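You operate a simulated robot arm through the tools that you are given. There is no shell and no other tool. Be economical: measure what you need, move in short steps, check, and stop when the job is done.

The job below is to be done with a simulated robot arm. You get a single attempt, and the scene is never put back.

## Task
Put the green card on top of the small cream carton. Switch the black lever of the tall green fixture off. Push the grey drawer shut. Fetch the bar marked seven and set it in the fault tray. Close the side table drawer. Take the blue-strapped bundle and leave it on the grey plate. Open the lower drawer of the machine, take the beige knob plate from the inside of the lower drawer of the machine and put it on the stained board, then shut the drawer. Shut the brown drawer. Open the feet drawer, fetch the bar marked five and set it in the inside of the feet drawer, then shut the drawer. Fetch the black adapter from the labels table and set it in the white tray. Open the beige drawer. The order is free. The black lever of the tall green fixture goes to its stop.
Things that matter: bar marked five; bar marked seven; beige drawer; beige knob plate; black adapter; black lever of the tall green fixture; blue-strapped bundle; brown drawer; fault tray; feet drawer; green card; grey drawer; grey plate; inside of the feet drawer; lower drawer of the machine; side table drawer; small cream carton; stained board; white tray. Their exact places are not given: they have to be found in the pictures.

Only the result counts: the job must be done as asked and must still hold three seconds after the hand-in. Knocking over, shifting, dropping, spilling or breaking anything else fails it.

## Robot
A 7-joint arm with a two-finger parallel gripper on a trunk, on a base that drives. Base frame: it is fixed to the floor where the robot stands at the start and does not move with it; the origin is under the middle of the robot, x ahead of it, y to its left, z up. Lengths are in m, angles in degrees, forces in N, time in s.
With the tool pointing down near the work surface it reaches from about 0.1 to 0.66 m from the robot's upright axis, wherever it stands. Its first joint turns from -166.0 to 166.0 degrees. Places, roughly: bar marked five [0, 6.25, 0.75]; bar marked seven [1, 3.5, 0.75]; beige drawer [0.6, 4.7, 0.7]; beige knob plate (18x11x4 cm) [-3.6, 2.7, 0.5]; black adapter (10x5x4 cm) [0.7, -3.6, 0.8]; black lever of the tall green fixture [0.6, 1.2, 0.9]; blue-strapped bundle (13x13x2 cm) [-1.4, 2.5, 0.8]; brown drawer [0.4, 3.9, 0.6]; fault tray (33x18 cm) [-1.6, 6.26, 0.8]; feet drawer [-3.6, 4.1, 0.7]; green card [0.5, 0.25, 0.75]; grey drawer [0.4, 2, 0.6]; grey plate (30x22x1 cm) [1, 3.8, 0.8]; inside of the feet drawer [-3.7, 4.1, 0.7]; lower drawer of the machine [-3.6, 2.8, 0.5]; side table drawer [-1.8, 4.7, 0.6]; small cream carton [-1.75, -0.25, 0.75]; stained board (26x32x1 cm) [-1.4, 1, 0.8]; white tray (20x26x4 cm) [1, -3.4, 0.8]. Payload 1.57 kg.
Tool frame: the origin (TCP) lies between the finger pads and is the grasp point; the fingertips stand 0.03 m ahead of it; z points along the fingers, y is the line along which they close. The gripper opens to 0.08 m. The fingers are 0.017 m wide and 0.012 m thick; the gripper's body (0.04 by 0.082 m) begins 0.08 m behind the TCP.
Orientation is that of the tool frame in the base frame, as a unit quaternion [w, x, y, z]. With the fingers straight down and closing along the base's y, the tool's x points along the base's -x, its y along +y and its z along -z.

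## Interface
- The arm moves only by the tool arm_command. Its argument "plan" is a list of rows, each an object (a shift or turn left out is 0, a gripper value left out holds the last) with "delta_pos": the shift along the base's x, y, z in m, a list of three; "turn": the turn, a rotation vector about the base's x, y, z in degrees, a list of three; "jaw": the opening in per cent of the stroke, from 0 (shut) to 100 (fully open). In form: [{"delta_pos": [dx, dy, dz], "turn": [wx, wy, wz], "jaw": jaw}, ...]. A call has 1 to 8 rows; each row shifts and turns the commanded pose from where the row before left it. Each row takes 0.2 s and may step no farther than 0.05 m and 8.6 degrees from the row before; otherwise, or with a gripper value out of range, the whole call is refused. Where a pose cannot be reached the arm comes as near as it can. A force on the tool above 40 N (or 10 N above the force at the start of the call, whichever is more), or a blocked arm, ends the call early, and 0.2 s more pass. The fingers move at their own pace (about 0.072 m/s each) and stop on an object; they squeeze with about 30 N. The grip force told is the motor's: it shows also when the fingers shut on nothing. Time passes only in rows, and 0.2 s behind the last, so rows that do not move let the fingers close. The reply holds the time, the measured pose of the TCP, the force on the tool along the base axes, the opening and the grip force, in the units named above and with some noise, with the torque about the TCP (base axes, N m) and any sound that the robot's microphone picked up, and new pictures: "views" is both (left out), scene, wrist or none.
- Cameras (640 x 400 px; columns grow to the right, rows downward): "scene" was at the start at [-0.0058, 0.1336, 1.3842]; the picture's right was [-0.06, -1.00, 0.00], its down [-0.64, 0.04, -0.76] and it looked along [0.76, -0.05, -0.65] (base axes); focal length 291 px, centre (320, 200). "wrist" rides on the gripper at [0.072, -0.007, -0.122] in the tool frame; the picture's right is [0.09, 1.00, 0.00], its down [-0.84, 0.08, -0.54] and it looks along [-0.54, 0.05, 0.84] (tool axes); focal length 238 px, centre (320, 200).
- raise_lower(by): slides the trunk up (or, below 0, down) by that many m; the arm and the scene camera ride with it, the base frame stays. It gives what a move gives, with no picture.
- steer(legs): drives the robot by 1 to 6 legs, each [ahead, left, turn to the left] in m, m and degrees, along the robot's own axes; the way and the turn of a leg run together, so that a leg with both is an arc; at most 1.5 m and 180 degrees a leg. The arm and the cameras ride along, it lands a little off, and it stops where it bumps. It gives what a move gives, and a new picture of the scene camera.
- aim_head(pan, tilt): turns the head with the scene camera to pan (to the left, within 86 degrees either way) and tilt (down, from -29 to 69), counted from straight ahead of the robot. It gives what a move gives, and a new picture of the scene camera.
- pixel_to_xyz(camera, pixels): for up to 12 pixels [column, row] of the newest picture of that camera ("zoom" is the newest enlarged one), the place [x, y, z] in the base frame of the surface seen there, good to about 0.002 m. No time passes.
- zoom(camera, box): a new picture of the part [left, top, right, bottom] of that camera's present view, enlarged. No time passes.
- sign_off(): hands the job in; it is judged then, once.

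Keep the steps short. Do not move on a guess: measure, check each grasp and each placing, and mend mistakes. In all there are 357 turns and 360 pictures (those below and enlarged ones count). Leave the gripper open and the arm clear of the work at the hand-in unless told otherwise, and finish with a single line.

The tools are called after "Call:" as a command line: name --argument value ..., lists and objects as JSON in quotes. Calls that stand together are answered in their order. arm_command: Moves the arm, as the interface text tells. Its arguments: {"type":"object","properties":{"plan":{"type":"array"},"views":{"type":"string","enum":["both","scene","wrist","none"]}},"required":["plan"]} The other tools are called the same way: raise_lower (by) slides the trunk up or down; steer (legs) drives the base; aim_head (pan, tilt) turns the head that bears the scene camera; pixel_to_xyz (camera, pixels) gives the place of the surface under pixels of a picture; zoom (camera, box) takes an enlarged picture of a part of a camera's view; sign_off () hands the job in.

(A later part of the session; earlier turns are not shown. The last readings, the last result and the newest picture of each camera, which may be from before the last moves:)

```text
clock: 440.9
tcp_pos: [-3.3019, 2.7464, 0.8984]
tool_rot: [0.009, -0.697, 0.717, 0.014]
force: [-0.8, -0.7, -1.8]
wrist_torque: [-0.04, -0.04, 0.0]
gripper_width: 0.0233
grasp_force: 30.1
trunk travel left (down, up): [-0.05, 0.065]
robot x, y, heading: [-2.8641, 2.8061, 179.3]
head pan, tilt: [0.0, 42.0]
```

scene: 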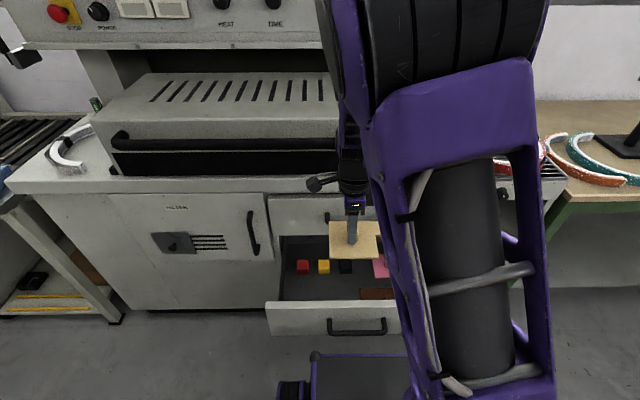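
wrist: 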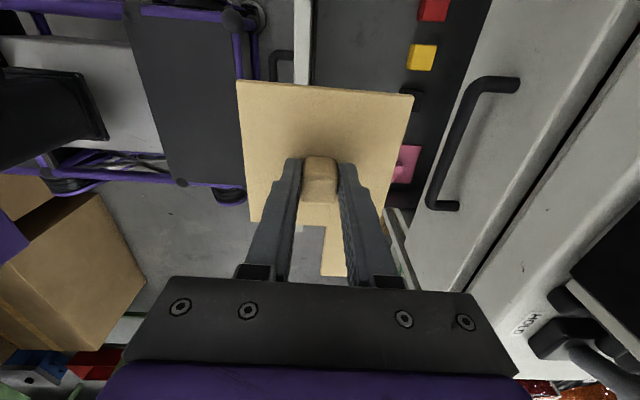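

Plate clear. Drive, keeping heading 180: right to y≈5.25, back to x≈-0.6, then left toward y≈1.0.

Call:
arm_command --plan '[{"delta_pos": [0.02, 0, 0.03]}, {"delta_pos": [0.02, 0.0, 0.03]}, {"delta_pos": [0, 0.02, 0.03]}]' --views "none"

Call:
steer --legs '[[0, -1.25, 0], [0, -1.22, 0], [-1.2, 0, 0], [-1.05, 0, 0]]'

Call:
aim_head --pan 40 --tilt 25

```text
clock: 441.8
tcp_pos: [-3.259, 2.7634, 0.9882]
tool_rot: [0.008, -0.696, 0.718, 0.014]
force: [-0.8, 1.1, -1.0]
wrist_torque: [-0.03, -0.03, 0.0]
gripper_width: 0.0232
grasp_force: 29.7
trunk travel left (down, up): [-0.05, 0.065]
robot x, y, heading: [-2.8647, 2.8061, 179.0]
head pan, tilt: [0.0, 42.0]
```

```text
clock: 476.0
tcp_pos: [-0.9085, 5.0987, 0.988]
tool_rot: [0.01, -0.67, 0.742, 0.014]
force: [-0.7, 0.2, -1.3]
wrist_torque: [-0.03, -0.01, -0.02]
gripper_width: 0.0233
grasp_force: 29.6
trunk travel left (down, up): [-0.05, 0.065]
robot x, y, heading: [-0.5132, 5.1136, 175.1]
head pan, tilt: [0.0, 42.0]
```

scene: 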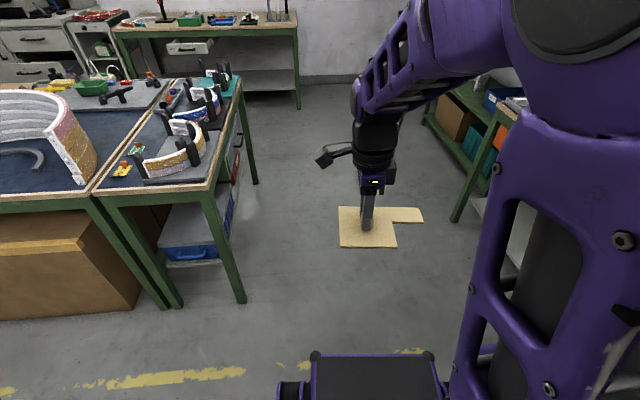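

```text
clock: 477.1
tcp_pos: [-0.9087, 5.0994, 0.9878]
tool_rot: [0.009, -0.67, 0.743, 0.013]
force: [-0.2, 1.1, -1.9]
wrist_torque: [-0.02, -0.01, -0.02]
gripper_width: 0.0234
grasp_force: 29.9
trunk travel left (down, up): [-0.05, 0.065]
robot x, y, heading: [-0.5069, 5.1145, 174.9]
head pan, tilt: [40.0, 25.0]
```

scene: 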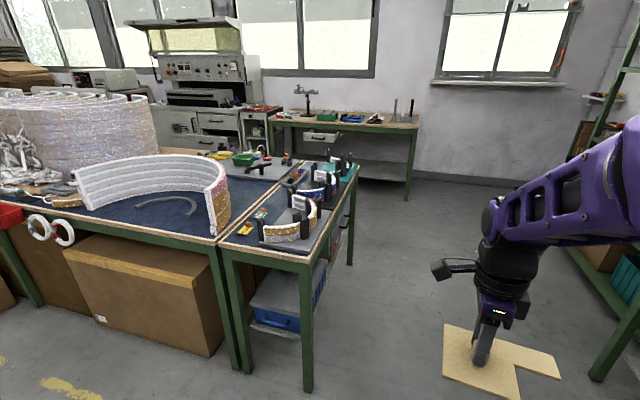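

Call:
steer --legs '[[0, 0, 5], [0, 1.4, 0], [0, 1.2, 0]]'

Call:
aim_head --pan 25 --tilt 30

```text
clock: 503.0
tcp_pos: [-0.785, 2.3893, 0.9876]
tool_rot: [-0.009, 0.734, -0.679, -0.014]
force: [0.6, 0.7, -1.6]
wrist_torque: [-0.04, -0.02, 0.01]
gripper_width: 0.0233
grasp_force: 29.9
trunk travel left (down, up): [-0.05, 0.065]
robot x, y, heading: [-0.3932, 2.4761, -174.8]
head pan, tilt: [40.0, 25.0]
```

scene: 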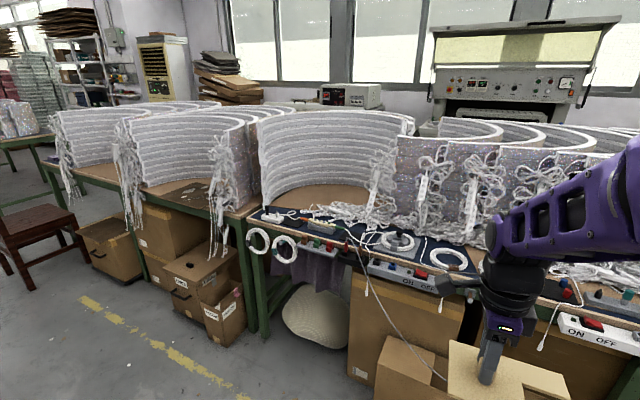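

```text
clock: 503.7
tcp_pos: [-0.7835, 2.3887, 0.9869]
tool_rot: [-0.008, 0.735, -0.678, -0.014]
force: [0.8, -0.1, -1.9]
wrist_torque: [-0.01, -0.02, -0.02]
gripper_width: 0.0235
grasp_force: 30.1
trunk travel left (down, up): [-0.05, 0.065]
robot x, y, heading: [-0.398, 2.475, -174.5]
head pan, tilt: [25.0, 30.0]
```

scene: 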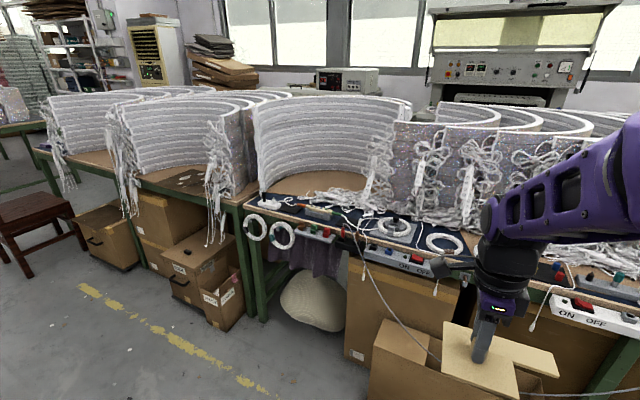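

Call:
zoom --camera "scene" --box '[110, 130, 300, 240]'

Call:
pixel_to_xyz --camera "scene" --pixels '[[190, 180], [175, 175], [205, 190], [160, 185], [200, 170], [150, 188], [390, 225], [470, 235]]'

```text
3.37 times, centred on (205, 185) of scene
```

zoom: 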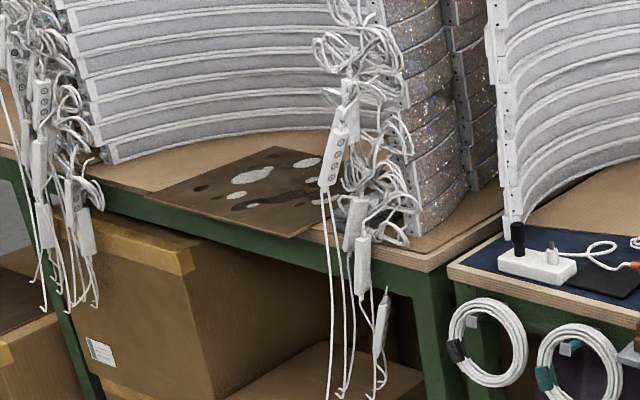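

```text
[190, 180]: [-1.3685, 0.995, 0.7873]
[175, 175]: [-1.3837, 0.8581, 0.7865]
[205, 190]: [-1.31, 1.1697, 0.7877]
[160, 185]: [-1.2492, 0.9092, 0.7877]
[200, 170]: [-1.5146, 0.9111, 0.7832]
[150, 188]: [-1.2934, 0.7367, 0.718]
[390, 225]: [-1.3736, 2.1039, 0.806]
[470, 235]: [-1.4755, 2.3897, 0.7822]
```

Stained board: x -1.25…-1.50, y 0.86…1.17, top z 0.787. Go there.

Call:
steer --legs '[[0, 0, -5.5], [0, 1.45, -3], [0.3, 0, 0]]'

Call:
aim_head --pan 0 --tilt 38

```text
clock: 519.7
tcp_pos: [-1.1224, 1.0329, 0.9876]
tool_rot: [0.01, -0.689, 0.725, 0.013]
force: [0.1, 0.1, -2.2]
wrist_torque: [-0.03, 0.0, 0.0]
gripper_width: 0.0235
grasp_force: 29.5
trunk travel left (down, up): [-0.05, 0.065]
robot x, y, heading: [-0.7293, 1.0712, 177.7]
head pan, tilt: [25.0, 30.0]
```

scene: 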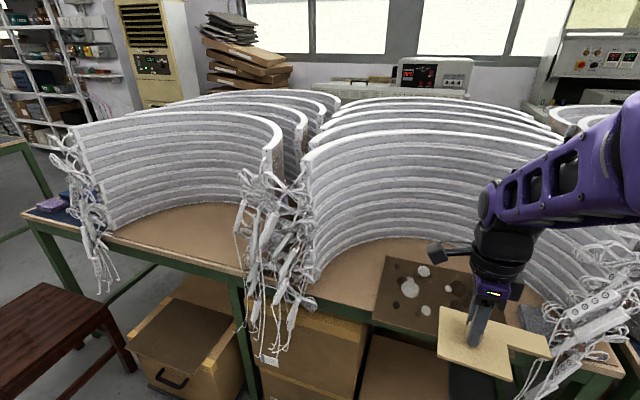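

```text
clock: 520.6
tcp_pos: [-1.1222, 1.0332, 0.9874]
tool_rot: [0.01, -0.688, 0.725, 0.013]
force: [0.0, 0.5, -2.2]
wrist_torque: [-0.06, -0.03, 0.0]
gripper_width: 0.0234
grasp_force: 29.3
trunk travel left (down, up): [-0.05, 0.065]
robot x, y, heading: [-0.7245, 1.0698, 177.7]
head pan, tilt: [0.0, 38.0]
```

scene: 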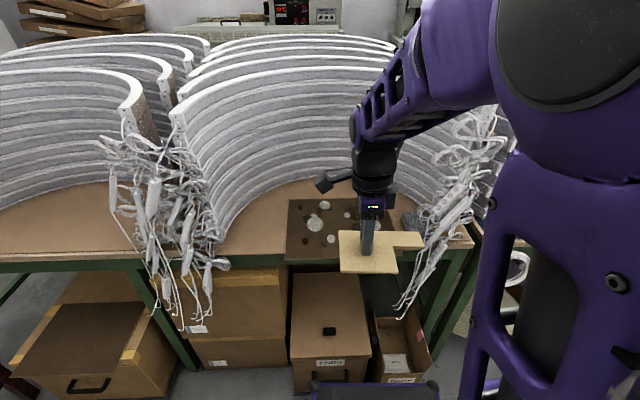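

Call:
pixel_to_xyz --camera "scene" --pixels '[[418, 262], [410, 290], [440, 215], [450, 190], [412, 222], [290, 200], [289, 255], [340, 212], [330, 180], [430, 240], [215, 262], [290, 185]]'

Call:
zoom --camera "scene" --box '[270, 160, 470, 300]'

```text
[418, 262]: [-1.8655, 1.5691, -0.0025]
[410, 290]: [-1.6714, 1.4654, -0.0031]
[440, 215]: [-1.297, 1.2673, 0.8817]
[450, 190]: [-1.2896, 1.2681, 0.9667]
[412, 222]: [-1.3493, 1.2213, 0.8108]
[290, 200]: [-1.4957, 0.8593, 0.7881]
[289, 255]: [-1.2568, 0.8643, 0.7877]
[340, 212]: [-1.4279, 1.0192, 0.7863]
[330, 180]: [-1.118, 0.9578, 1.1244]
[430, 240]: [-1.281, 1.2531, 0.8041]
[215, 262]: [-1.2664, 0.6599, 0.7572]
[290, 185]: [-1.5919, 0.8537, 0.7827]
```

```text
2.86 times, centred on (370, 230) of scene
```

zoom: 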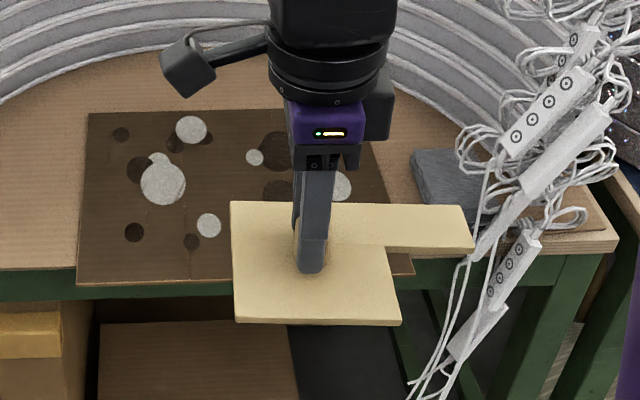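

Move the plate over the board (left to y≈0.965, forward to x≈-1.37), staying high.

Call:
arm_command --plan '[{"delta_pos": [-0.02, -0.035, 0]}, {"delta_pos": [-0.03, -0.033, 0]}, {"delta_pos": [-0.04, 0, -0.01]}, {"delta_pos": [-0.04, 0, -0.01]}, {"delta_pos": [-0.04, 0, -0.02]}, {"delta_pos": [-0.04, 0, -0.02]}, {"delta_pos": [-0.035, 0, -0.02]}, {"delta_pos": [0, 0, 0]}]' --views "both"

```text
clock: 522.4
tcp_pos: [-1.369, 0.9614, 0.9047]
tool_rot: [0.01, -0.689, 0.725, 0.014]
force: [-1.1, -0.2, -1.7]
wrist_torque: [-0.04, -0.03, 0.03]
gripper_width: 0.0233
grasp_force: 30.1
trunk travel left (down, up): [-0.05, 0.065]
robot x, y, heading: [-0.7237, 1.0682, 177.6]
head pan, tilt: [0.0, 38.0]
```

scene: 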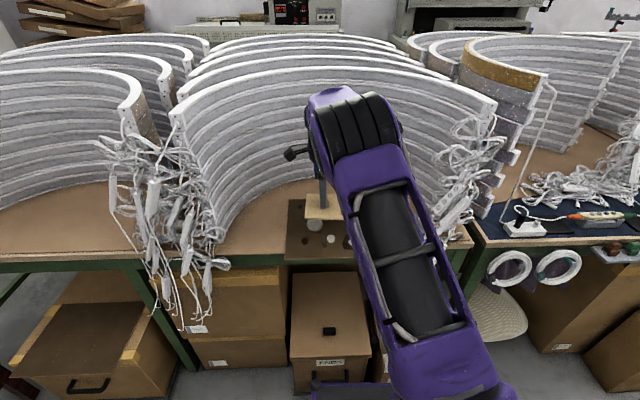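
wrist: 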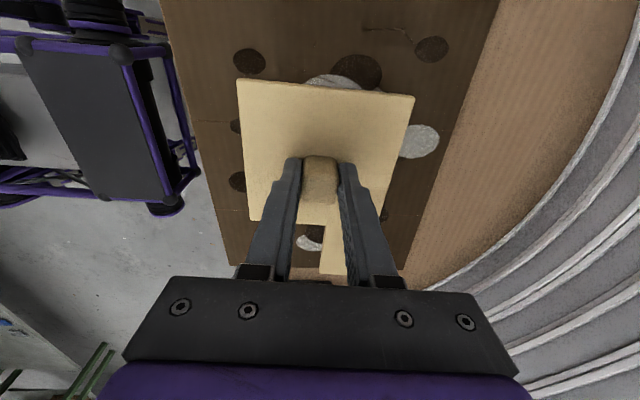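

Call:
arm_command --plan '[{"delta_pos": [0, 0, -0.035]}, {"delta_pos": [0, 0, -0.027]}, {"delta_pos": [0, 0, -0.006]}, {"delta_pos": [0, 0, 0]}]' --views "wrist"

```text
clock: 523.4
tcp_pos: [-1.3679, 0.9651, 0.8382]
tool_rot: [0.01, -0.688, 0.726, 0.013]
force: [0.4, -0.1, -2.0]
wrist_torque: [-0.03, -0.01, 0.0]
gripper_width: 0.0235
grasp_force: 29.6
trunk travel left (down, up): [-0.05, 0.065]
robot x, y, heading: [-0.7235, 1.0651, 177.5]
head pan, tilt: [0.0, 38.0]
```

wrist: 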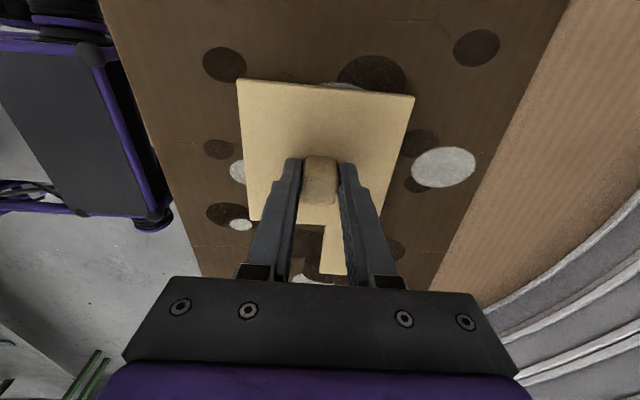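

Call:
arm_command --plan '[{"delta_pos": [0, 0, -0.004]}, {"delta_pos": [0, 0, -0.003]}, {"delta_pos": [0, 0, 0]}]' --views "none"

```text
clock: 524.2
tcp_pos: [-1.3677, 0.9647, 0.8344]
tool_rot: [0.01, -0.687, 0.726, 0.014]
force: [1.8, 0.8, 4.1]
wrist_torque: [0.69, -0.02, -0.25]
gripper_width: 0.0238
grasp_force: 29.9
trunk travel left (down, up): [-0.05, 0.065]
robot x, y, heading: [-0.7243, 1.0636, 177.8]
head pan, tilt: [0.0, 38.0]
```

Contact. Release and lift away.

Call:
arm_command --plan '[{"jaw": 45}, {"jaw": 65}, {"jaw": 65}, {"delta_pos": [0, 0, 0.03]}, {"delta_pos": [0, 0, 0.04]}, {"delta_pos": [0.02, 0, 0.04]}, {"delta_pos": [0.03, 0.0, 0.03]}, {"delta_pos": [0.04, 0, 0.02]}]' --views "wrist"

```text
clock: 526.0
tcp_pos: [-1.2768, 0.9629, 0.9908]
tool_rot: [0.01, -0.689, 0.725, 0.013]
force: [-0.4, 0.1, 0.0]
wrist_torque: [0.0, -0.01, -0.01]
gripper_width: 0.0519
grasp_force: 0.0
trunk travel left (down, up): [-0.05, 0.065]
robot x, y, heading: [-0.7248, 1.0696, 177.8]
head pan, tilt: [0.0, 38.0]
```

wrist: 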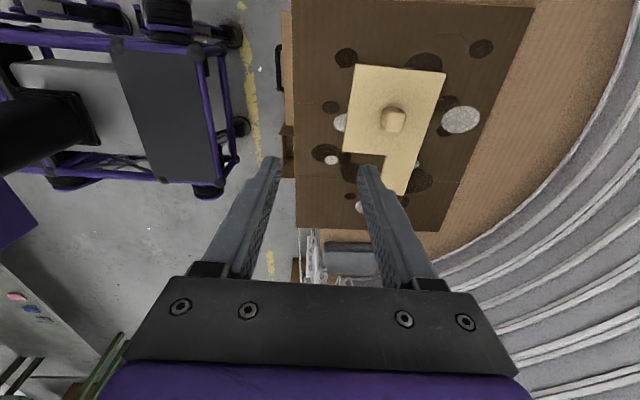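

The plate lies on the stained board. Retract and go right to the bundle near (-1.4,2.5).

Call:
arm_command --plan '[{"delta_pos": [0.045, 0.0, 0]}, {"delta_pos": [0.045, 0.02, 0]}, {"delta_pos": [0.045, 0.02, 0]}, {"delta_pos": [0, 0, 0]}]' --views "none"

Call:
steer --legs '[[-0.2, 0, 0], [0, -1.42, 2.3]]'

Call:
aim_head --pan 5 --tilt 35

```text
clock: 527.0
tcp_pos: [-1.1434, 1.0048, 0.9947]
tool_rot: [0.01, -0.689, 0.725, 0.013]
force: [-0.9, -0.6, -0.1]
wrist_torque: [-0.02, 0.01, 0.01]
gripper_width: 0.052
grasp_force: 0.1
trunk travel left (down, up): [-0.05, 0.065]
robot x, y, heading: [-0.7302, 1.0649, 177.7]
head pan, tilt: [0.0, 38.0]
```

```text
clock: 542.0
tcp_pos: [-0.9352, 2.3861, 0.9937]
tool_rot: [-0.01, 0.713, -0.701, -0.013]
force: [-0.1, 0.2, -0.6]
wrist_torque: [0.02, -0.02, 0.0]
gripper_width: 0.0519
grasp_force: 0.1
trunk travel left (down, up): [-0.05, 0.065]
robot x, y, heading: [-0.5224, 2.4764, -178.1]
head pan, tilt: [0.0, 38.0]
```

scene: 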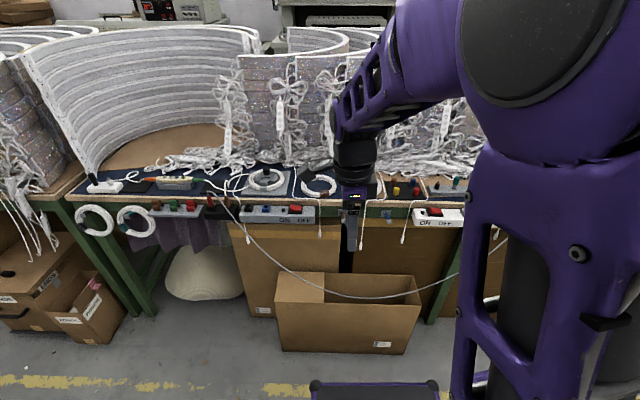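

```text
clock: 542.6
tcp_pos: [-0.9359, 2.385, 0.9937]
tool_rot: [-0.009, 0.714, -0.7, -0.014]
force: [0.2, 0.5, 0.0]
wrist_torque: [0.0, -0.01, -0.05]
gripper_width: 0.052
grasp_force: 0.0
trunk travel left (down, up): [-0.05, 0.065]
robot x, y, heading: [-0.5246, 2.4776, -178.3]
head pan, tilt: [5.0, 35.0]
```

scene: 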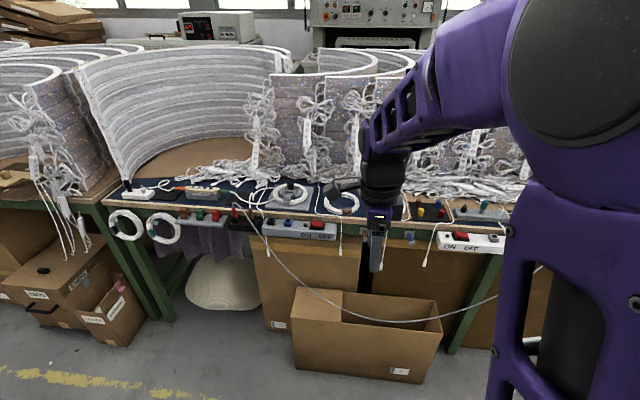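

Call:
zoom --camera "scene" --box '[230, 165, 390, 265]'

Call:
pixel_to_xyz --camera "scene" --pixels '[[342, 205], [330, 200], [356, 200], [342, 194], [342, 211], [290, 196], [300, 210], [270, 185]]'

```text
4.00 times, centred on (310, 215) of scene
```

zoom: 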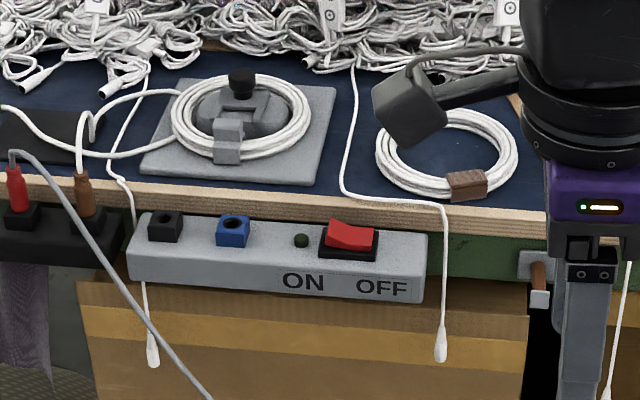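

```text
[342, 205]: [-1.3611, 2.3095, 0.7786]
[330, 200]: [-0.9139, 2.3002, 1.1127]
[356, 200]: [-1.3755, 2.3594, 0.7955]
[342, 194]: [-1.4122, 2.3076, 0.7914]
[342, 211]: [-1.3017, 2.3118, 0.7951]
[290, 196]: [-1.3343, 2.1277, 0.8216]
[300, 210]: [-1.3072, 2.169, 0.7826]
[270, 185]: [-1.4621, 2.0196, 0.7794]
```

That ring has a brown strap. The blue-strapped one must be hidden behind the gripper; use the wrist camera by moving ahead.

Call:
arm_command --plan '[{"delta_pos": [-0.03, 0.03, 0.01]}, {"delta_pos": [-0.03, 0.03, 0]}, {"delta_pos": [-0.03, 0.03, 0]}, {"delta_pos": [-0.03, 0.02, 0]}]' --views "both"

```text
clock: 543.6
tcp_pos: [-1.0549, 2.4941, 1.0027]
tool_rot: [-0.009, 0.713, -0.701, -0.013]
force: [0.5, 0.8, -0.5]
wrist_torque: [0.06, 0.0, -0.02]
gripper_width: 0.0523
grasp_force: 0.1
trunk travel left (down, up): [-0.05, 0.065]
robot x, y, heading: [-0.5235, 2.4782, -178.0]
head pan, tilt: [5.0, 35.0]
```

scene: 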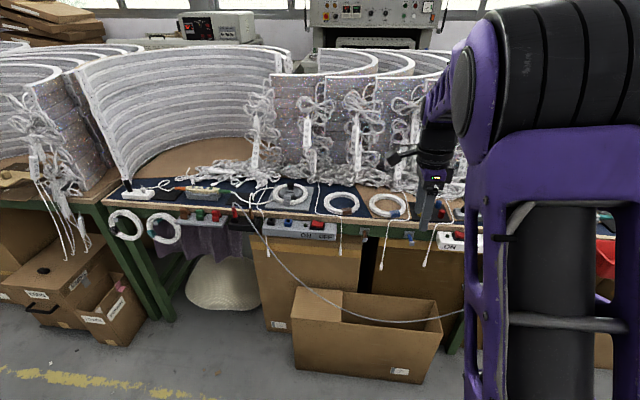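
wrist: 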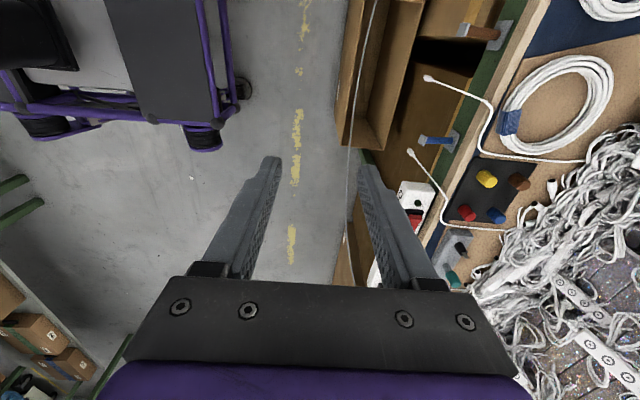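

The blue-strapped ring is at (388,207) in the scene / (560,100) in the wrist view. Measure it.

Call:
zoom --camera "scene" --box '[340, 180, 440, 245]'

Call:
pixel_to_xyz --camera "wrist" --pixels '[[508, 122], [560, 62], [608, 95], [570, 148], [515, 100], [555, 105], [500, 140], [515, 75], [600, 140], [495, 205]]'

Call:
zoom --camera "wrist" --box '[460, 30, 640, 200]'

```text
6.15 times, centred on (390, 212) of scene
```

zoom: 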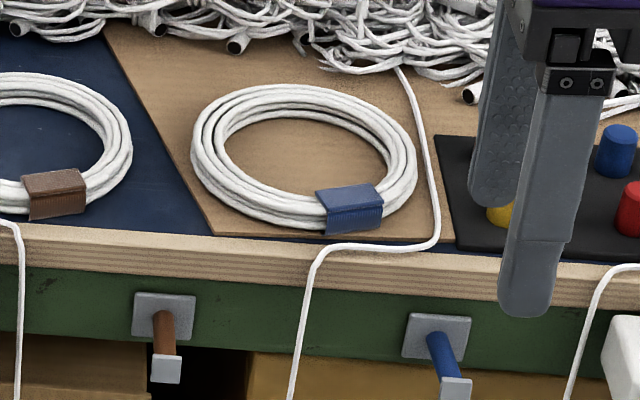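

```text
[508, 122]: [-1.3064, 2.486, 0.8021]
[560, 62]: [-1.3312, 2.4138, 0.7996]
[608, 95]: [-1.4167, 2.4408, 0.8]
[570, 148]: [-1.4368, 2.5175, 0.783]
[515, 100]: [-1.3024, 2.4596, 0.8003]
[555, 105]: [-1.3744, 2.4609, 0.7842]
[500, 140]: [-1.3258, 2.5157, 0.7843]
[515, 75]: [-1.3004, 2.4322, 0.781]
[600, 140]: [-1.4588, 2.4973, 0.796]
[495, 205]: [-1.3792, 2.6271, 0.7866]
```

```text
2.35 times, centred on (550, 115) of wrist
```

zoom: 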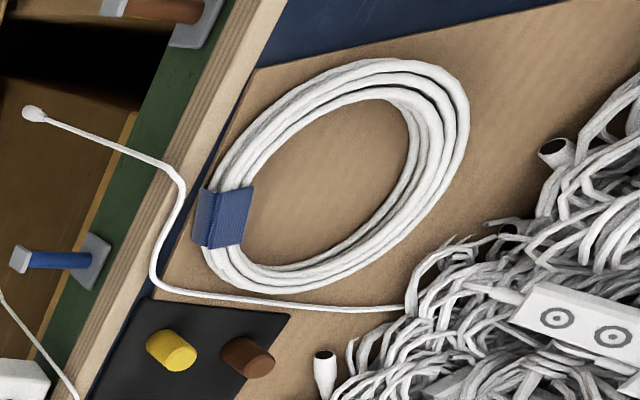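

Ring centre ≈(-1.365,2.462), outer radius 0.065, top 0.801. I'll grip its left (−y) side with the jaw closing sideways and the tool pitched 40°. First yaw the gripper back 90°.

Call:
arm_command --plan '[{"delta_pos": [0.02, -0.02, 0], "turn": [0, 0, 8.2]}, {"delta_pos": [0.02, -0.02, 0], "turn": [0, 0, 8.2]}, {"delta_pos": [0.02, -0.02, 0], "turn": [0, 0, 8.2]}, {"turn": [0, 0, 8.2]}, {"turn": [0, 0, 8.2]}, {"turn": [0, 0, 8.2]}, {"turn": [0, 0, 8.2]}, {"turn": [0, 0, 8.2]}]' --views "none"

Call:
arm_command --plan '[{"turn": [0, 0, 8.2]}, {"turn": [0, 0, 8.2]}, {"turn": [0, 0, 8.2], "jaw": 45}, {"turn": [0, 8, 0]}, {"turn": [0, 8, 0]}, {"turn": [0, 8, 0]}, {"turn": [0, 8, 0]}, {"turn": [0, 8, 0]}]' --views "none"

Call:
steer --legs '[[0.08, 0, -1.8]]'

Call:
zoom --camera "scene" --box '[340, 180, 440, 245]'

```text
clock: 545.4
tcp_pos: [-0.9957, 2.4355, 1.0022]
tool_rot: [-0.001, 0.979, -0.202, -0.017]
force: [-0.1, -0.3, 0.4]
wrist_torque: [0.01, 0.03, 0.02]
gripper_width: 0.0519
grasp_force: 0.0
trunk travel left (down, up): [-0.05, 0.065]
robot x, y, heading: [-0.5256, 2.4769, -178.2]
head pan, tilt: [5.0, 35.0]
```

```text
clock: 547.2
tcp_pos: [-0.995, 2.4372, 1.0024]
tool_rot: [-0.006, 0.941, 0.007, -0.339]
force: [-0.7, 0.8, -0.1]
wrist_torque: [-0.02, 0.0, -0.01]
gripper_width: 0.0358
grasp_force: 0.1
trunk travel left (down, up): [-0.05, 0.065]
robot x, y, heading: [-0.5193, 2.4763, -178.3]
head pan, tilt: [5.0, 35.0]
```

```text
clock: 548.3
tcp_pos: [-1.0739, 2.4517, 1.0028]
tool_rot: [-0.011, 0.941, -0.006, -0.339]
force: [-0.5, 0.8, 0.0]
wrist_torque: [-0.02, -0.02, -0.01]
gripper_width: 0.0358
grasp_force: 0.1
trunk travel left (down, up): [-0.05, 0.065]
robot x, y, heading: [-0.5971, 2.4753, 180.1]
head pan, tilt: [5.0, 35.0]
```

scene: 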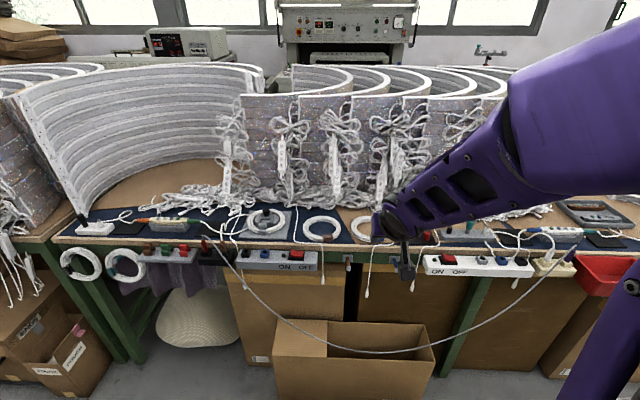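

```text
6.15 times, centred on (390, 212) of scene
```

zoom: 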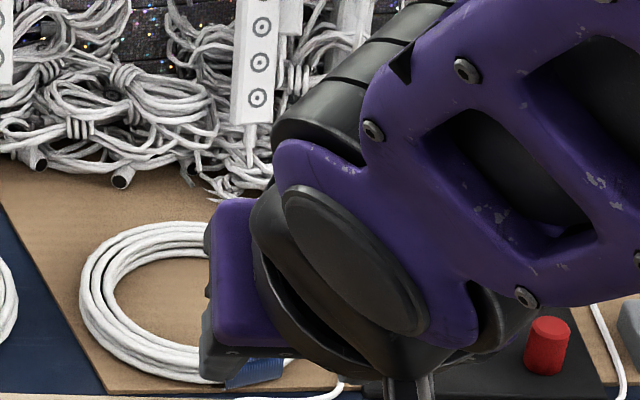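

Call:
pixel_to_xyz --camera "zoom" --pixels '[[82, 290], [95, 290], [112, 290], [120, 255], [120, 345], [150, 228], [150, 372], [90, 310], [5, 290], [200, 375], [105, 300], [150, 300]]'

```text
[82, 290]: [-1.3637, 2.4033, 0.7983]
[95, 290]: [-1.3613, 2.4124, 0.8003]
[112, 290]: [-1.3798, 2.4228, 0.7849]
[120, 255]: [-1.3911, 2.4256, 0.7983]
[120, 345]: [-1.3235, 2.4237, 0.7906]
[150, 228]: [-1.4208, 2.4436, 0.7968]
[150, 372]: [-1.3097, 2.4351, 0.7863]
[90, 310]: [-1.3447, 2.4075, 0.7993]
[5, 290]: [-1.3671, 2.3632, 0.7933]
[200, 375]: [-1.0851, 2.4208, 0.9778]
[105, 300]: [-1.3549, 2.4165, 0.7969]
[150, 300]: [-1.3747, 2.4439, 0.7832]
```

Left wire centre at y≈2.411 (x -1.36). Move above it with the pitched tool.

Call:
arm_command --plan '[{"delta_pos": [-0.045, -0.007, -0.01]}, {"delta_pos": [-0.045, -0.007, -0.01]}, {"delta_pos": [-0.045, -0.007, -0.015]}, {"delta_pos": [-0.045, -0.007, -0.015]}, {"delta_pos": [-0.045, -0.007, -0.015]}, {"delta_pos": [-0.045, -0.006, -0.015]}, {"delta_pos": [0, 0, -0.03]}, {"delta_pos": [0, 0, 0]}]' --views "wrist"

```text
clock: 550.1
tcp_pos: [-1.3449, 2.4087, 0.8946]
tool_rot: [-0.01, 0.94, -0.006, -0.34]
force: [1.5, 0.3, -0.5]
wrist_torque: [-0.01, 0.0, 0.01]
gripper_width: 0.0361
grasp_force: 0.1
trunk travel left (down, up): [-0.05, 0.065]
robot x, y, heading: [-0.6009, 2.4763, 180.0]
head pan, tilt: [5.0, 35.0]
```

wrist: 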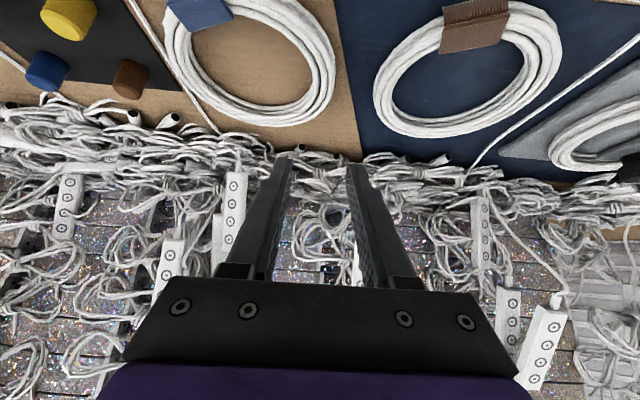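

Aligned with the wire. Descend in steps.

Call:
arm_command --plan '[{"delta_pos": [0, 0.001, -0.04]}, {"delta_pos": [0, 0, -0.03]}, {"delta_pos": [0, 0, -0.01]}, {"delta_pos": [0, 0, 0]}]' --views "wrist"

Call:
zoom --camera "wrist" --box '[230, 80, 410, 220]'

```text
clock: 551.1
tcp_pos: [-1.3434, 2.4125, 0.8119]
tool_rot: [-0.011, 0.94, -0.006, -0.34]
force: [-0.2, 0.7, 0.8]
wrist_torque: [0.02, 0.01, 0.0]
gripper_width: 0.036
grasp_force: 0.3
trunk travel left (down, up): [-0.05, 0.065]
robot x, y, heading: [-0.602, 2.4753, 180.0]
head pan, tilt: [5.0, 35.0]
```

wrist: 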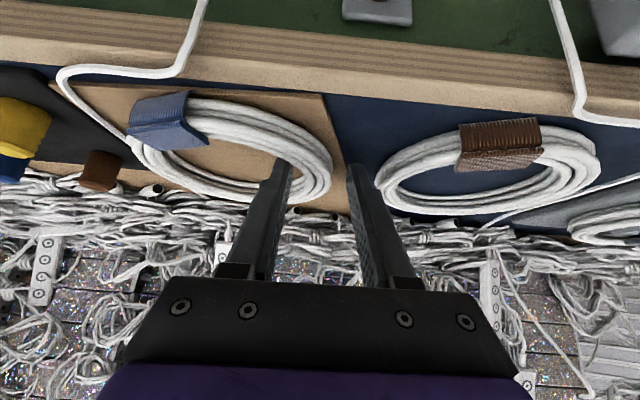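

```text
2.86 times, centred on (320, 150) of wrist
```

zoom: 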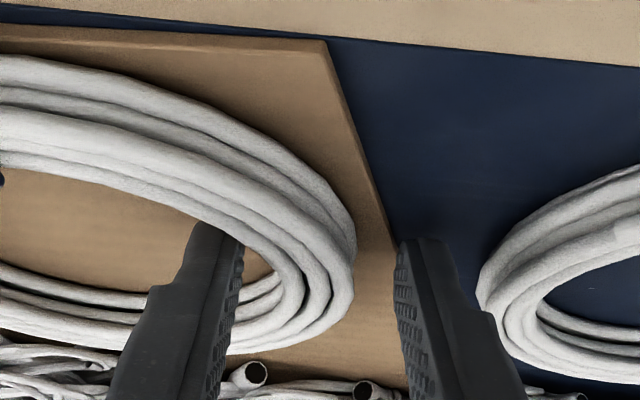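

Inner finger in the hole, outer one outside. Close and lift.

Call:
arm_command --plan '[{"jaw": 5}, {"jaw": 5}, {"jaw": 5}, {"delta_pos": [0, 0, 0.015]}, {"delta_pos": [0, 0, 0.03]}, {"delta_pos": [0, 0, 0.04]}, {"delta_pos": [0, 0, 0.04]}]' --views "both"

```text
clock: 552.7
tcp_pos: [-1.3426, 2.4115, 0.9349]
tool_rot: [-0.012, 0.941, -0.006, -0.339]
force: [-0.2, 0.3, -0.6]
wrist_torque: [-0.02, 0.0, -0.01]
gripper_width: 0.0179
grasp_force: 29.5
trunk travel left (down, up): [-0.05, 0.065]
robot x, y, heading: [-0.6013, 2.4758, 179.9]
head pan, tilt: [5.0, 35.0]
```

scene: 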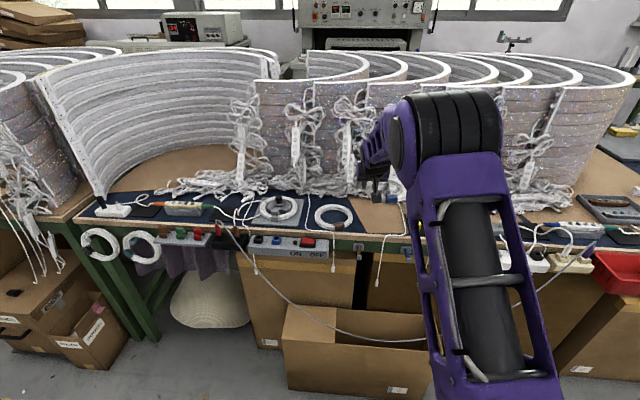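
wrist: 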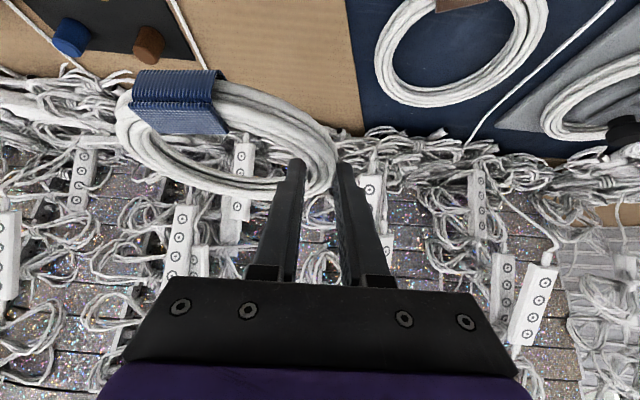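

Ring lifted. Retract, back up and turn around toward the grey plate.

Call:
arm_command --plan '[{"delta_pos": [0.03, 0, 0.03]}, {"delta_pos": [0.04, 0, 0.02]}, {"delta_pos": [0.04, 0, 0.02]}, {"delta_pos": [0.04, 0, 0.01]}, {"delta_pos": [0.04, 0, 0]}, {"delta_pos": [0.04, 0, 0]}]' --views "none"

Call:
steer --legs '[[-0.2, 0, 0], [0, 0, -90], [0, 0, -90]]'

Call:
aim_head --pan 20 --tilt 35

```text
clock: 554.1
tcp_pos: [-1.113, 2.4121, 1.0177]
tool_rot: [-0.012, 0.94, -0.007, -0.34]
force: [-0.8, -1.1, -0.3]
wrist_torque: [-0.01, -0.03, -0.02]
gripper_width: 0.0179
grasp_force: 29.6
trunk travel left (down, up): [-0.05, 0.065]
robot x, y, heading: [-0.598, 2.4717, 179.9]
head pan, tilt: [5.0, 35.0]
```

```text
clock: 563.6
tcp_pos: [0.1207, 2.5263, 1.0177]
tool_rot: [0.339, 0.018, 0.94, -0.015]
force: [0.5, 0.5, -0.5]
wrist_torque: [0.03, 0.01, 0.04]
gripper_width: 0.018
grasp_force: 30.0
trunk travel left (down, up): [-0.05, 0.065]
robot x, y, heading: [-0.3945, 2.4758, -1.7]
head pan, tilt: [5.0, 35.0]
```

scene: 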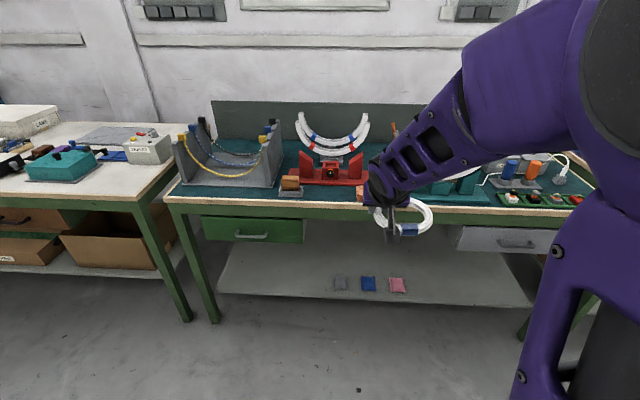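

```text
clock: 564.4
tcp_pos: [0.1196, 2.5269, 1.0167]
tool_rot: [0.338, 0.018, 0.941, -0.017]
force: [1.1, 0.0, -1.3]
wrist_torque: [0.08, 0.06, -0.01]
gripper_width: 0.0181
grasp_force: 30.0
trunk travel left (down, up): [-0.05, 0.065]
robot x, y, heading: [-0.3962, 2.4738, -1.5]
head pan, tilt: [20.0, 35.0]
```

scene: 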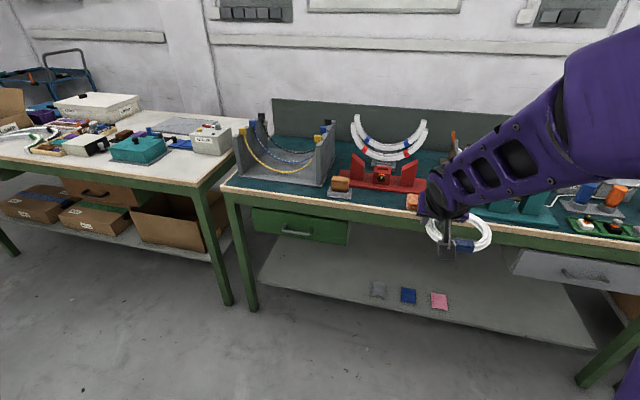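

Call:
steer --legs '[[0, 1.27, 1.6], [0.3, 0, 0]]'

Call:
aim_head --pan 8 --tilt 38

```text
clock: 578.5
tcp_pos: [0.4289, 3.8159, 1.018]
tool_rot: [0.339, 0.002, 0.941, -0.01]
force: [0.2, -0.1, -0.7]
wrist_torque: [0.05, -0.01, -0.01]
gripper_width: 0.0179
grasp_force: 30.3
trunk travel left (down, up): [-0.05, 0.065]
robot x, y, heading: [-0.087, 3.7467, 0.4]
head pan, tilt: [20.0, 35.0]
```

scene: 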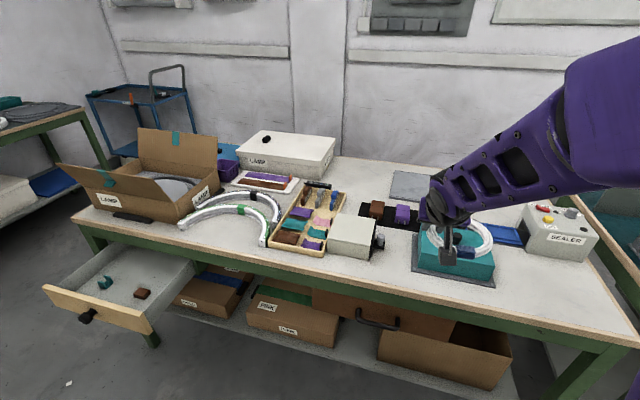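

```text
clock: 579.2
tcp_pos: [0.4297, 3.8145, 1.0172]
tool_rot: [0.34, 0.001, 0.94, -0.009]
force: [0.1, 1.2, -0.8]
wrist_torque: [0.07, 0.02, -0.03]
gripper_width: 0.0179
grasp_force: 29.6
trunk travel left (down, up): [-0.05, 0.065]
robot x, y, heading: [-0.0844, 3.7488, 0.5]
head pan, tilt: [8.0, 38.0]
```

scene: 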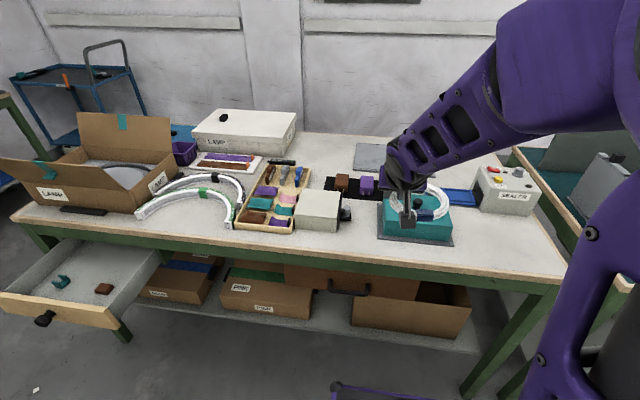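

Call:
zoom --camera "scene" --box '[330, 130, 430, 195]'

Call:
pixel_to_xyz --camera "zoom" --pixels '[[160, 90], [145, 250], [300, 255], [250, 90], [350, 90], [160, 290], [150, 240]]'

```text
6.15 times, centred on (380, 162) of scene
```

zoom: 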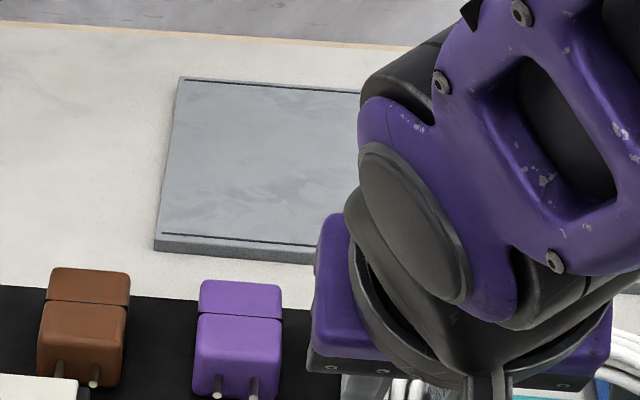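

```text
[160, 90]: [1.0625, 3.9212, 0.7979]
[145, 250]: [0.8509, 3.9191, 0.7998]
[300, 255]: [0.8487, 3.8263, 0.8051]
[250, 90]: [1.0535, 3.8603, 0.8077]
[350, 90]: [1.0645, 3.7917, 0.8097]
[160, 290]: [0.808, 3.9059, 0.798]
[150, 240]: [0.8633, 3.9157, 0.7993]
```

Plate: x 0.849–1.07, y 3.605–3.905, top 0.808. Target TCP ≈(0.933,3.807). Drive 0.165 m ahead, then extend high over the teal box.

Call:
steer --legs '[[0.165, 0, -0.5]]'

Call:
arm_command --plan '[{"delta_pos": [0.045, 0, 0]}, {"delta_pos": [0.045, 0, 0]}, {"delta_pos": [0.045, 0, -0.005]}, {"delta_pos": [0.045, 0, -0.01]}, {"delta_pos": [0.045, 0, -0.01]}, {"delta_pos": [0.04, 0, -0.015]}, {"delta_pos": [0, 0, 0]}]' --views "both"

```text
clock: 580.6
tcp_pos: [0.588, 3.8118, 1.0181]
tool_rot: [0.34, 0.006, 0.94, -0.011]
force: [-0.5, -0.5, -0.9]
wrist_torque: [0.03, 0.0, 0.02]
gripper_width: 0.018
grasp_force: 29.5
trunk travel left (down, up): [-0.05, 0.065]
robot x, y, heading: [0.0726, 3.7435, -0.1]
head pan, tilt: [8.0, 38.0]
```

scene: 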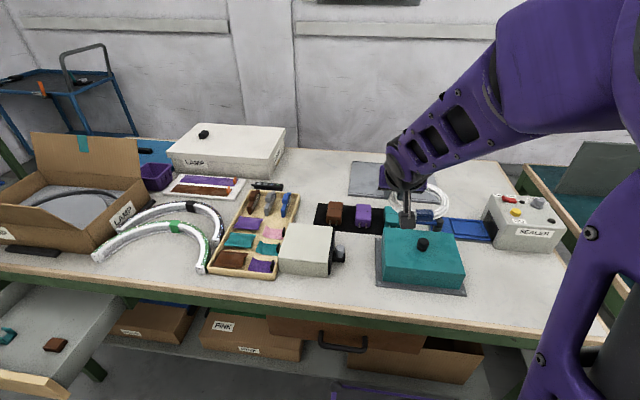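

```text
clock: 582.2
tcp_pos: [0.8537, 3.8134, 0.9754]
tool_rot: [0.339, 0.006, 0.941, -0.01]
force: [0.0, -0.6, -0.9]
wrist_torque: [0.03, -0.01, -0.01]
gripper_width: 0.0179
grasp_force: 29.9
trunk travel left (down, up): [-0.05, 0.065]
robot x, y, heading: [0.074, 3.7484, 0.1]
head pan, tilt: [8.0, 38.0]
```

scene: 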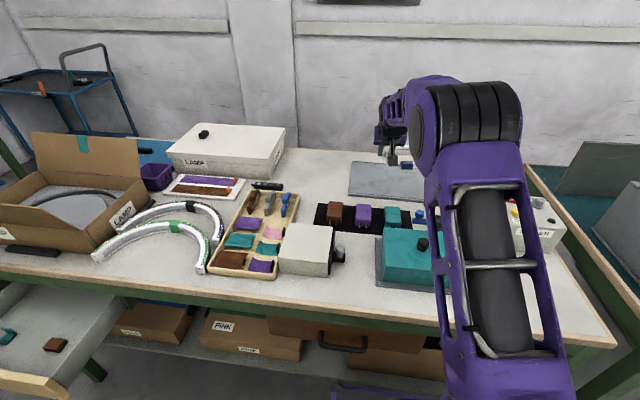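
wrist: 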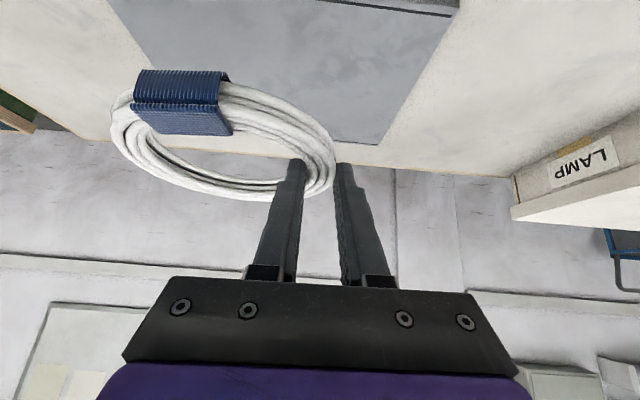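

Extend 7.5 cm more while lowering.

Call:
arm_command --plan '[{"delta_pos": [0.02, -0.002, -0.03]}, {"delta_pos": [0.025, -0.002, -0.03]}, {"delta_pos": [0.025, 0, -0.03]}, {"delta_pos": [0, 0, 0]}]' --views "both"

```text
clock: 583.2
tcp_pos: [0.9212, 3.8057, 0.8866]
tool_rot: [0.339, 0.007, 0.941, -0.011]
force: [-0.7, 0.0, -0.4]
wrist_torque: [0.03, 0.02, -0.01]
gripper_width: 0.0181
grasp_force: 30.6
trunk travel left (down, up): [-0.05, 0.065]
robot x, y, heading: [0.0746, 3.7479, -0.2]
head pan, tilt: [8.0, 38.0]
```

scene: 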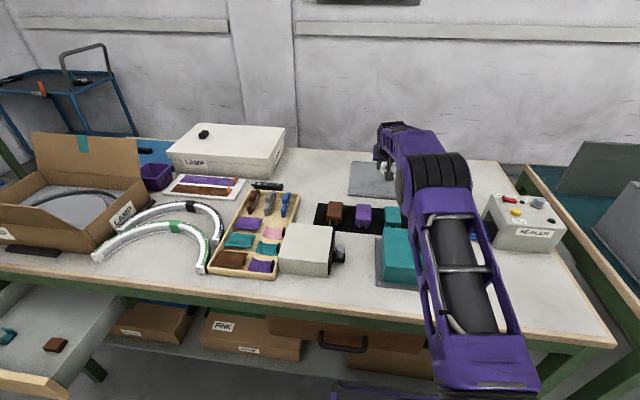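
wrist: 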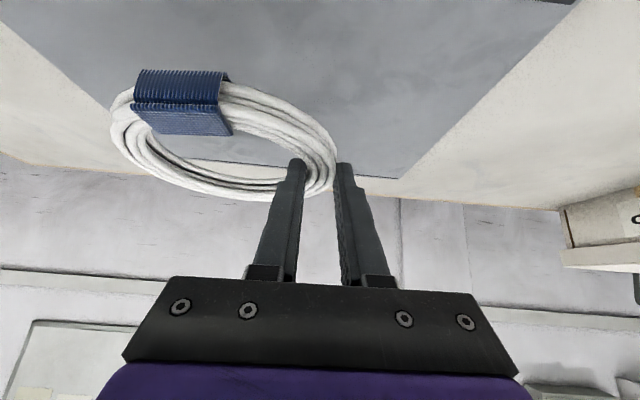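

Call:
arm_command --plan '[{"delta_pos": [0.005, -0.001, -0.025]}, {"delta_pos": [0, 0, -0.015]}, {"delta_pos": [0, 0, -0.006]}, {"delta_pos": [0, 0, 0]}]' --views "wrist"

```text
clock: 584.2
tcp_pos: [0.9285, 3.8065, 0.8415]
tool_rot: [0.339, 0.007, 0.941, -0.011]
force: [0.8, -0.2, 0.3]
wrist_torque: [0.07, 0.0, 0.0]
gripper_width: 0.0177
grasp_force: 29.5
trunk travel left (down, up): [-0.05, 0.065]
robot x, y, heading: [0.0713, 3.7469, -0.3]
head pan, tilt: [8.0, 38.0]
```

wrist: 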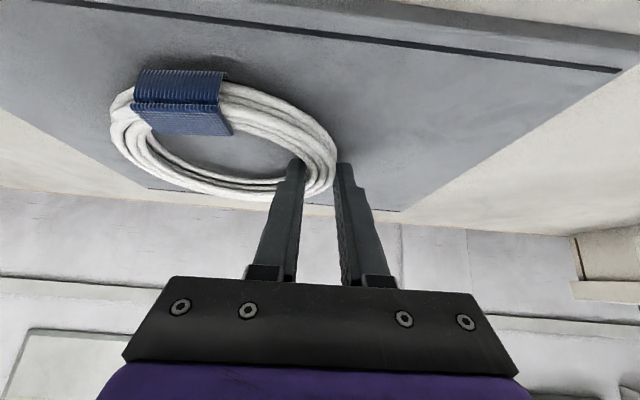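

Over the plate. Lower to contact and release.

Call:
arm_command --plan '[{"delta_pos": [0, 0, -0.003]}, {"delta_pos": [0, 0, -0.002]}, {"delta_pos": [0, 0, 0]}, {"jaw": 30}, {"jaw": 40}, {"jaw": 40}]' --views "wrist"

```text
clock: 585.6
tcp_pos: [0.9289, 3.8062, 0.8385]
tool_rot: [0.341, 0.007, 0.94, -0.011]
force: [1.6, -2.7, 6.6]
wrist_torque: [0.06, -0.14, -0.11]
gripper_width: 0.0301
grasp_force: 0.1
trunk travel left (down, up): [-0.05, 0.065]
robot x, y, heading: [0.0749, 3.7459, -0.1]
head pan, tilt: [8.0, 38.0]
```

wrist: 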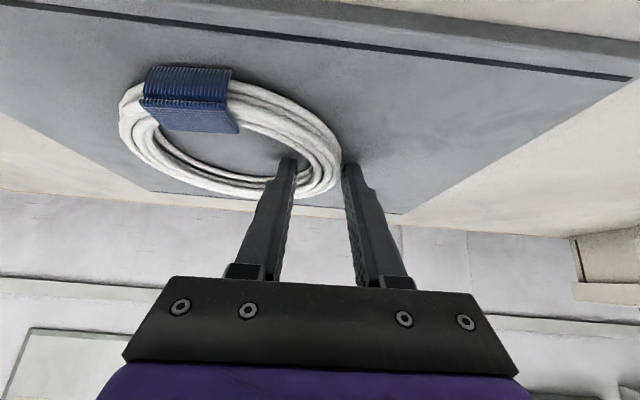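

Call:
arm_command --plan '[{"delta_pos": [0, -0.002, 0.01]}, {"delta_pos": [0, 0, 0.03]}, {"delta_pos": [0, 0, 0.04]}, {"delta_pos": [-0.02, 0, 0.04]}, {"delta_pos": [-0.04, 0, 0.02]}]' --views "wrist"

Call:
zoom --camera "wrist" --box '[0, 0, 640, 400]'

```text
clock: 586.8
tcp_pos: [0.8652, 3.8052, 0.9755]
tool_rot: [0.339, 0.007, 0.941, -0.012]
force: [1.1, 0.4, -1.2]
wrist_torque: [-0.02, 0.0, -0.02]
gripper_width: 0.0321
grasp_force: 0.0
trunk travel left (down, up): [-0.05, 0.065]
robot x, y, heading: [0.0744, 3.7484, 0.0]
head pan, tilt: [8.0, 38.0]
```

wrist: 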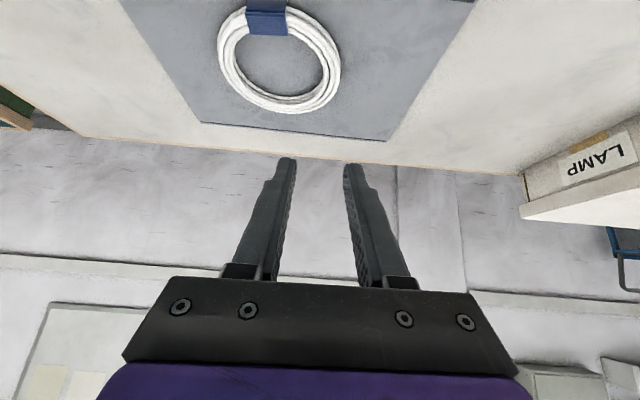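

```text
1.00 times, centred on (320, 200) of wrist (not enlarged: the box is as wide or as high as the picture)
```

zoom: 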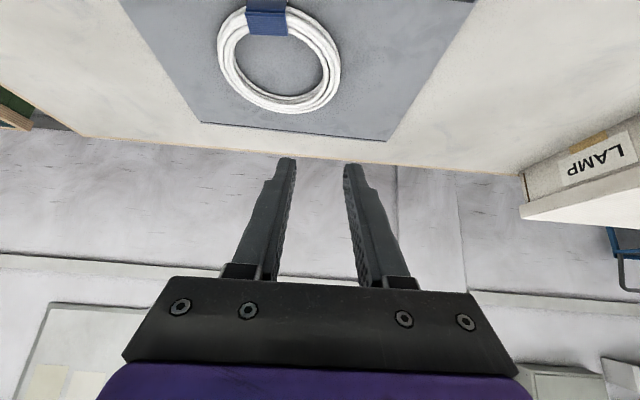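

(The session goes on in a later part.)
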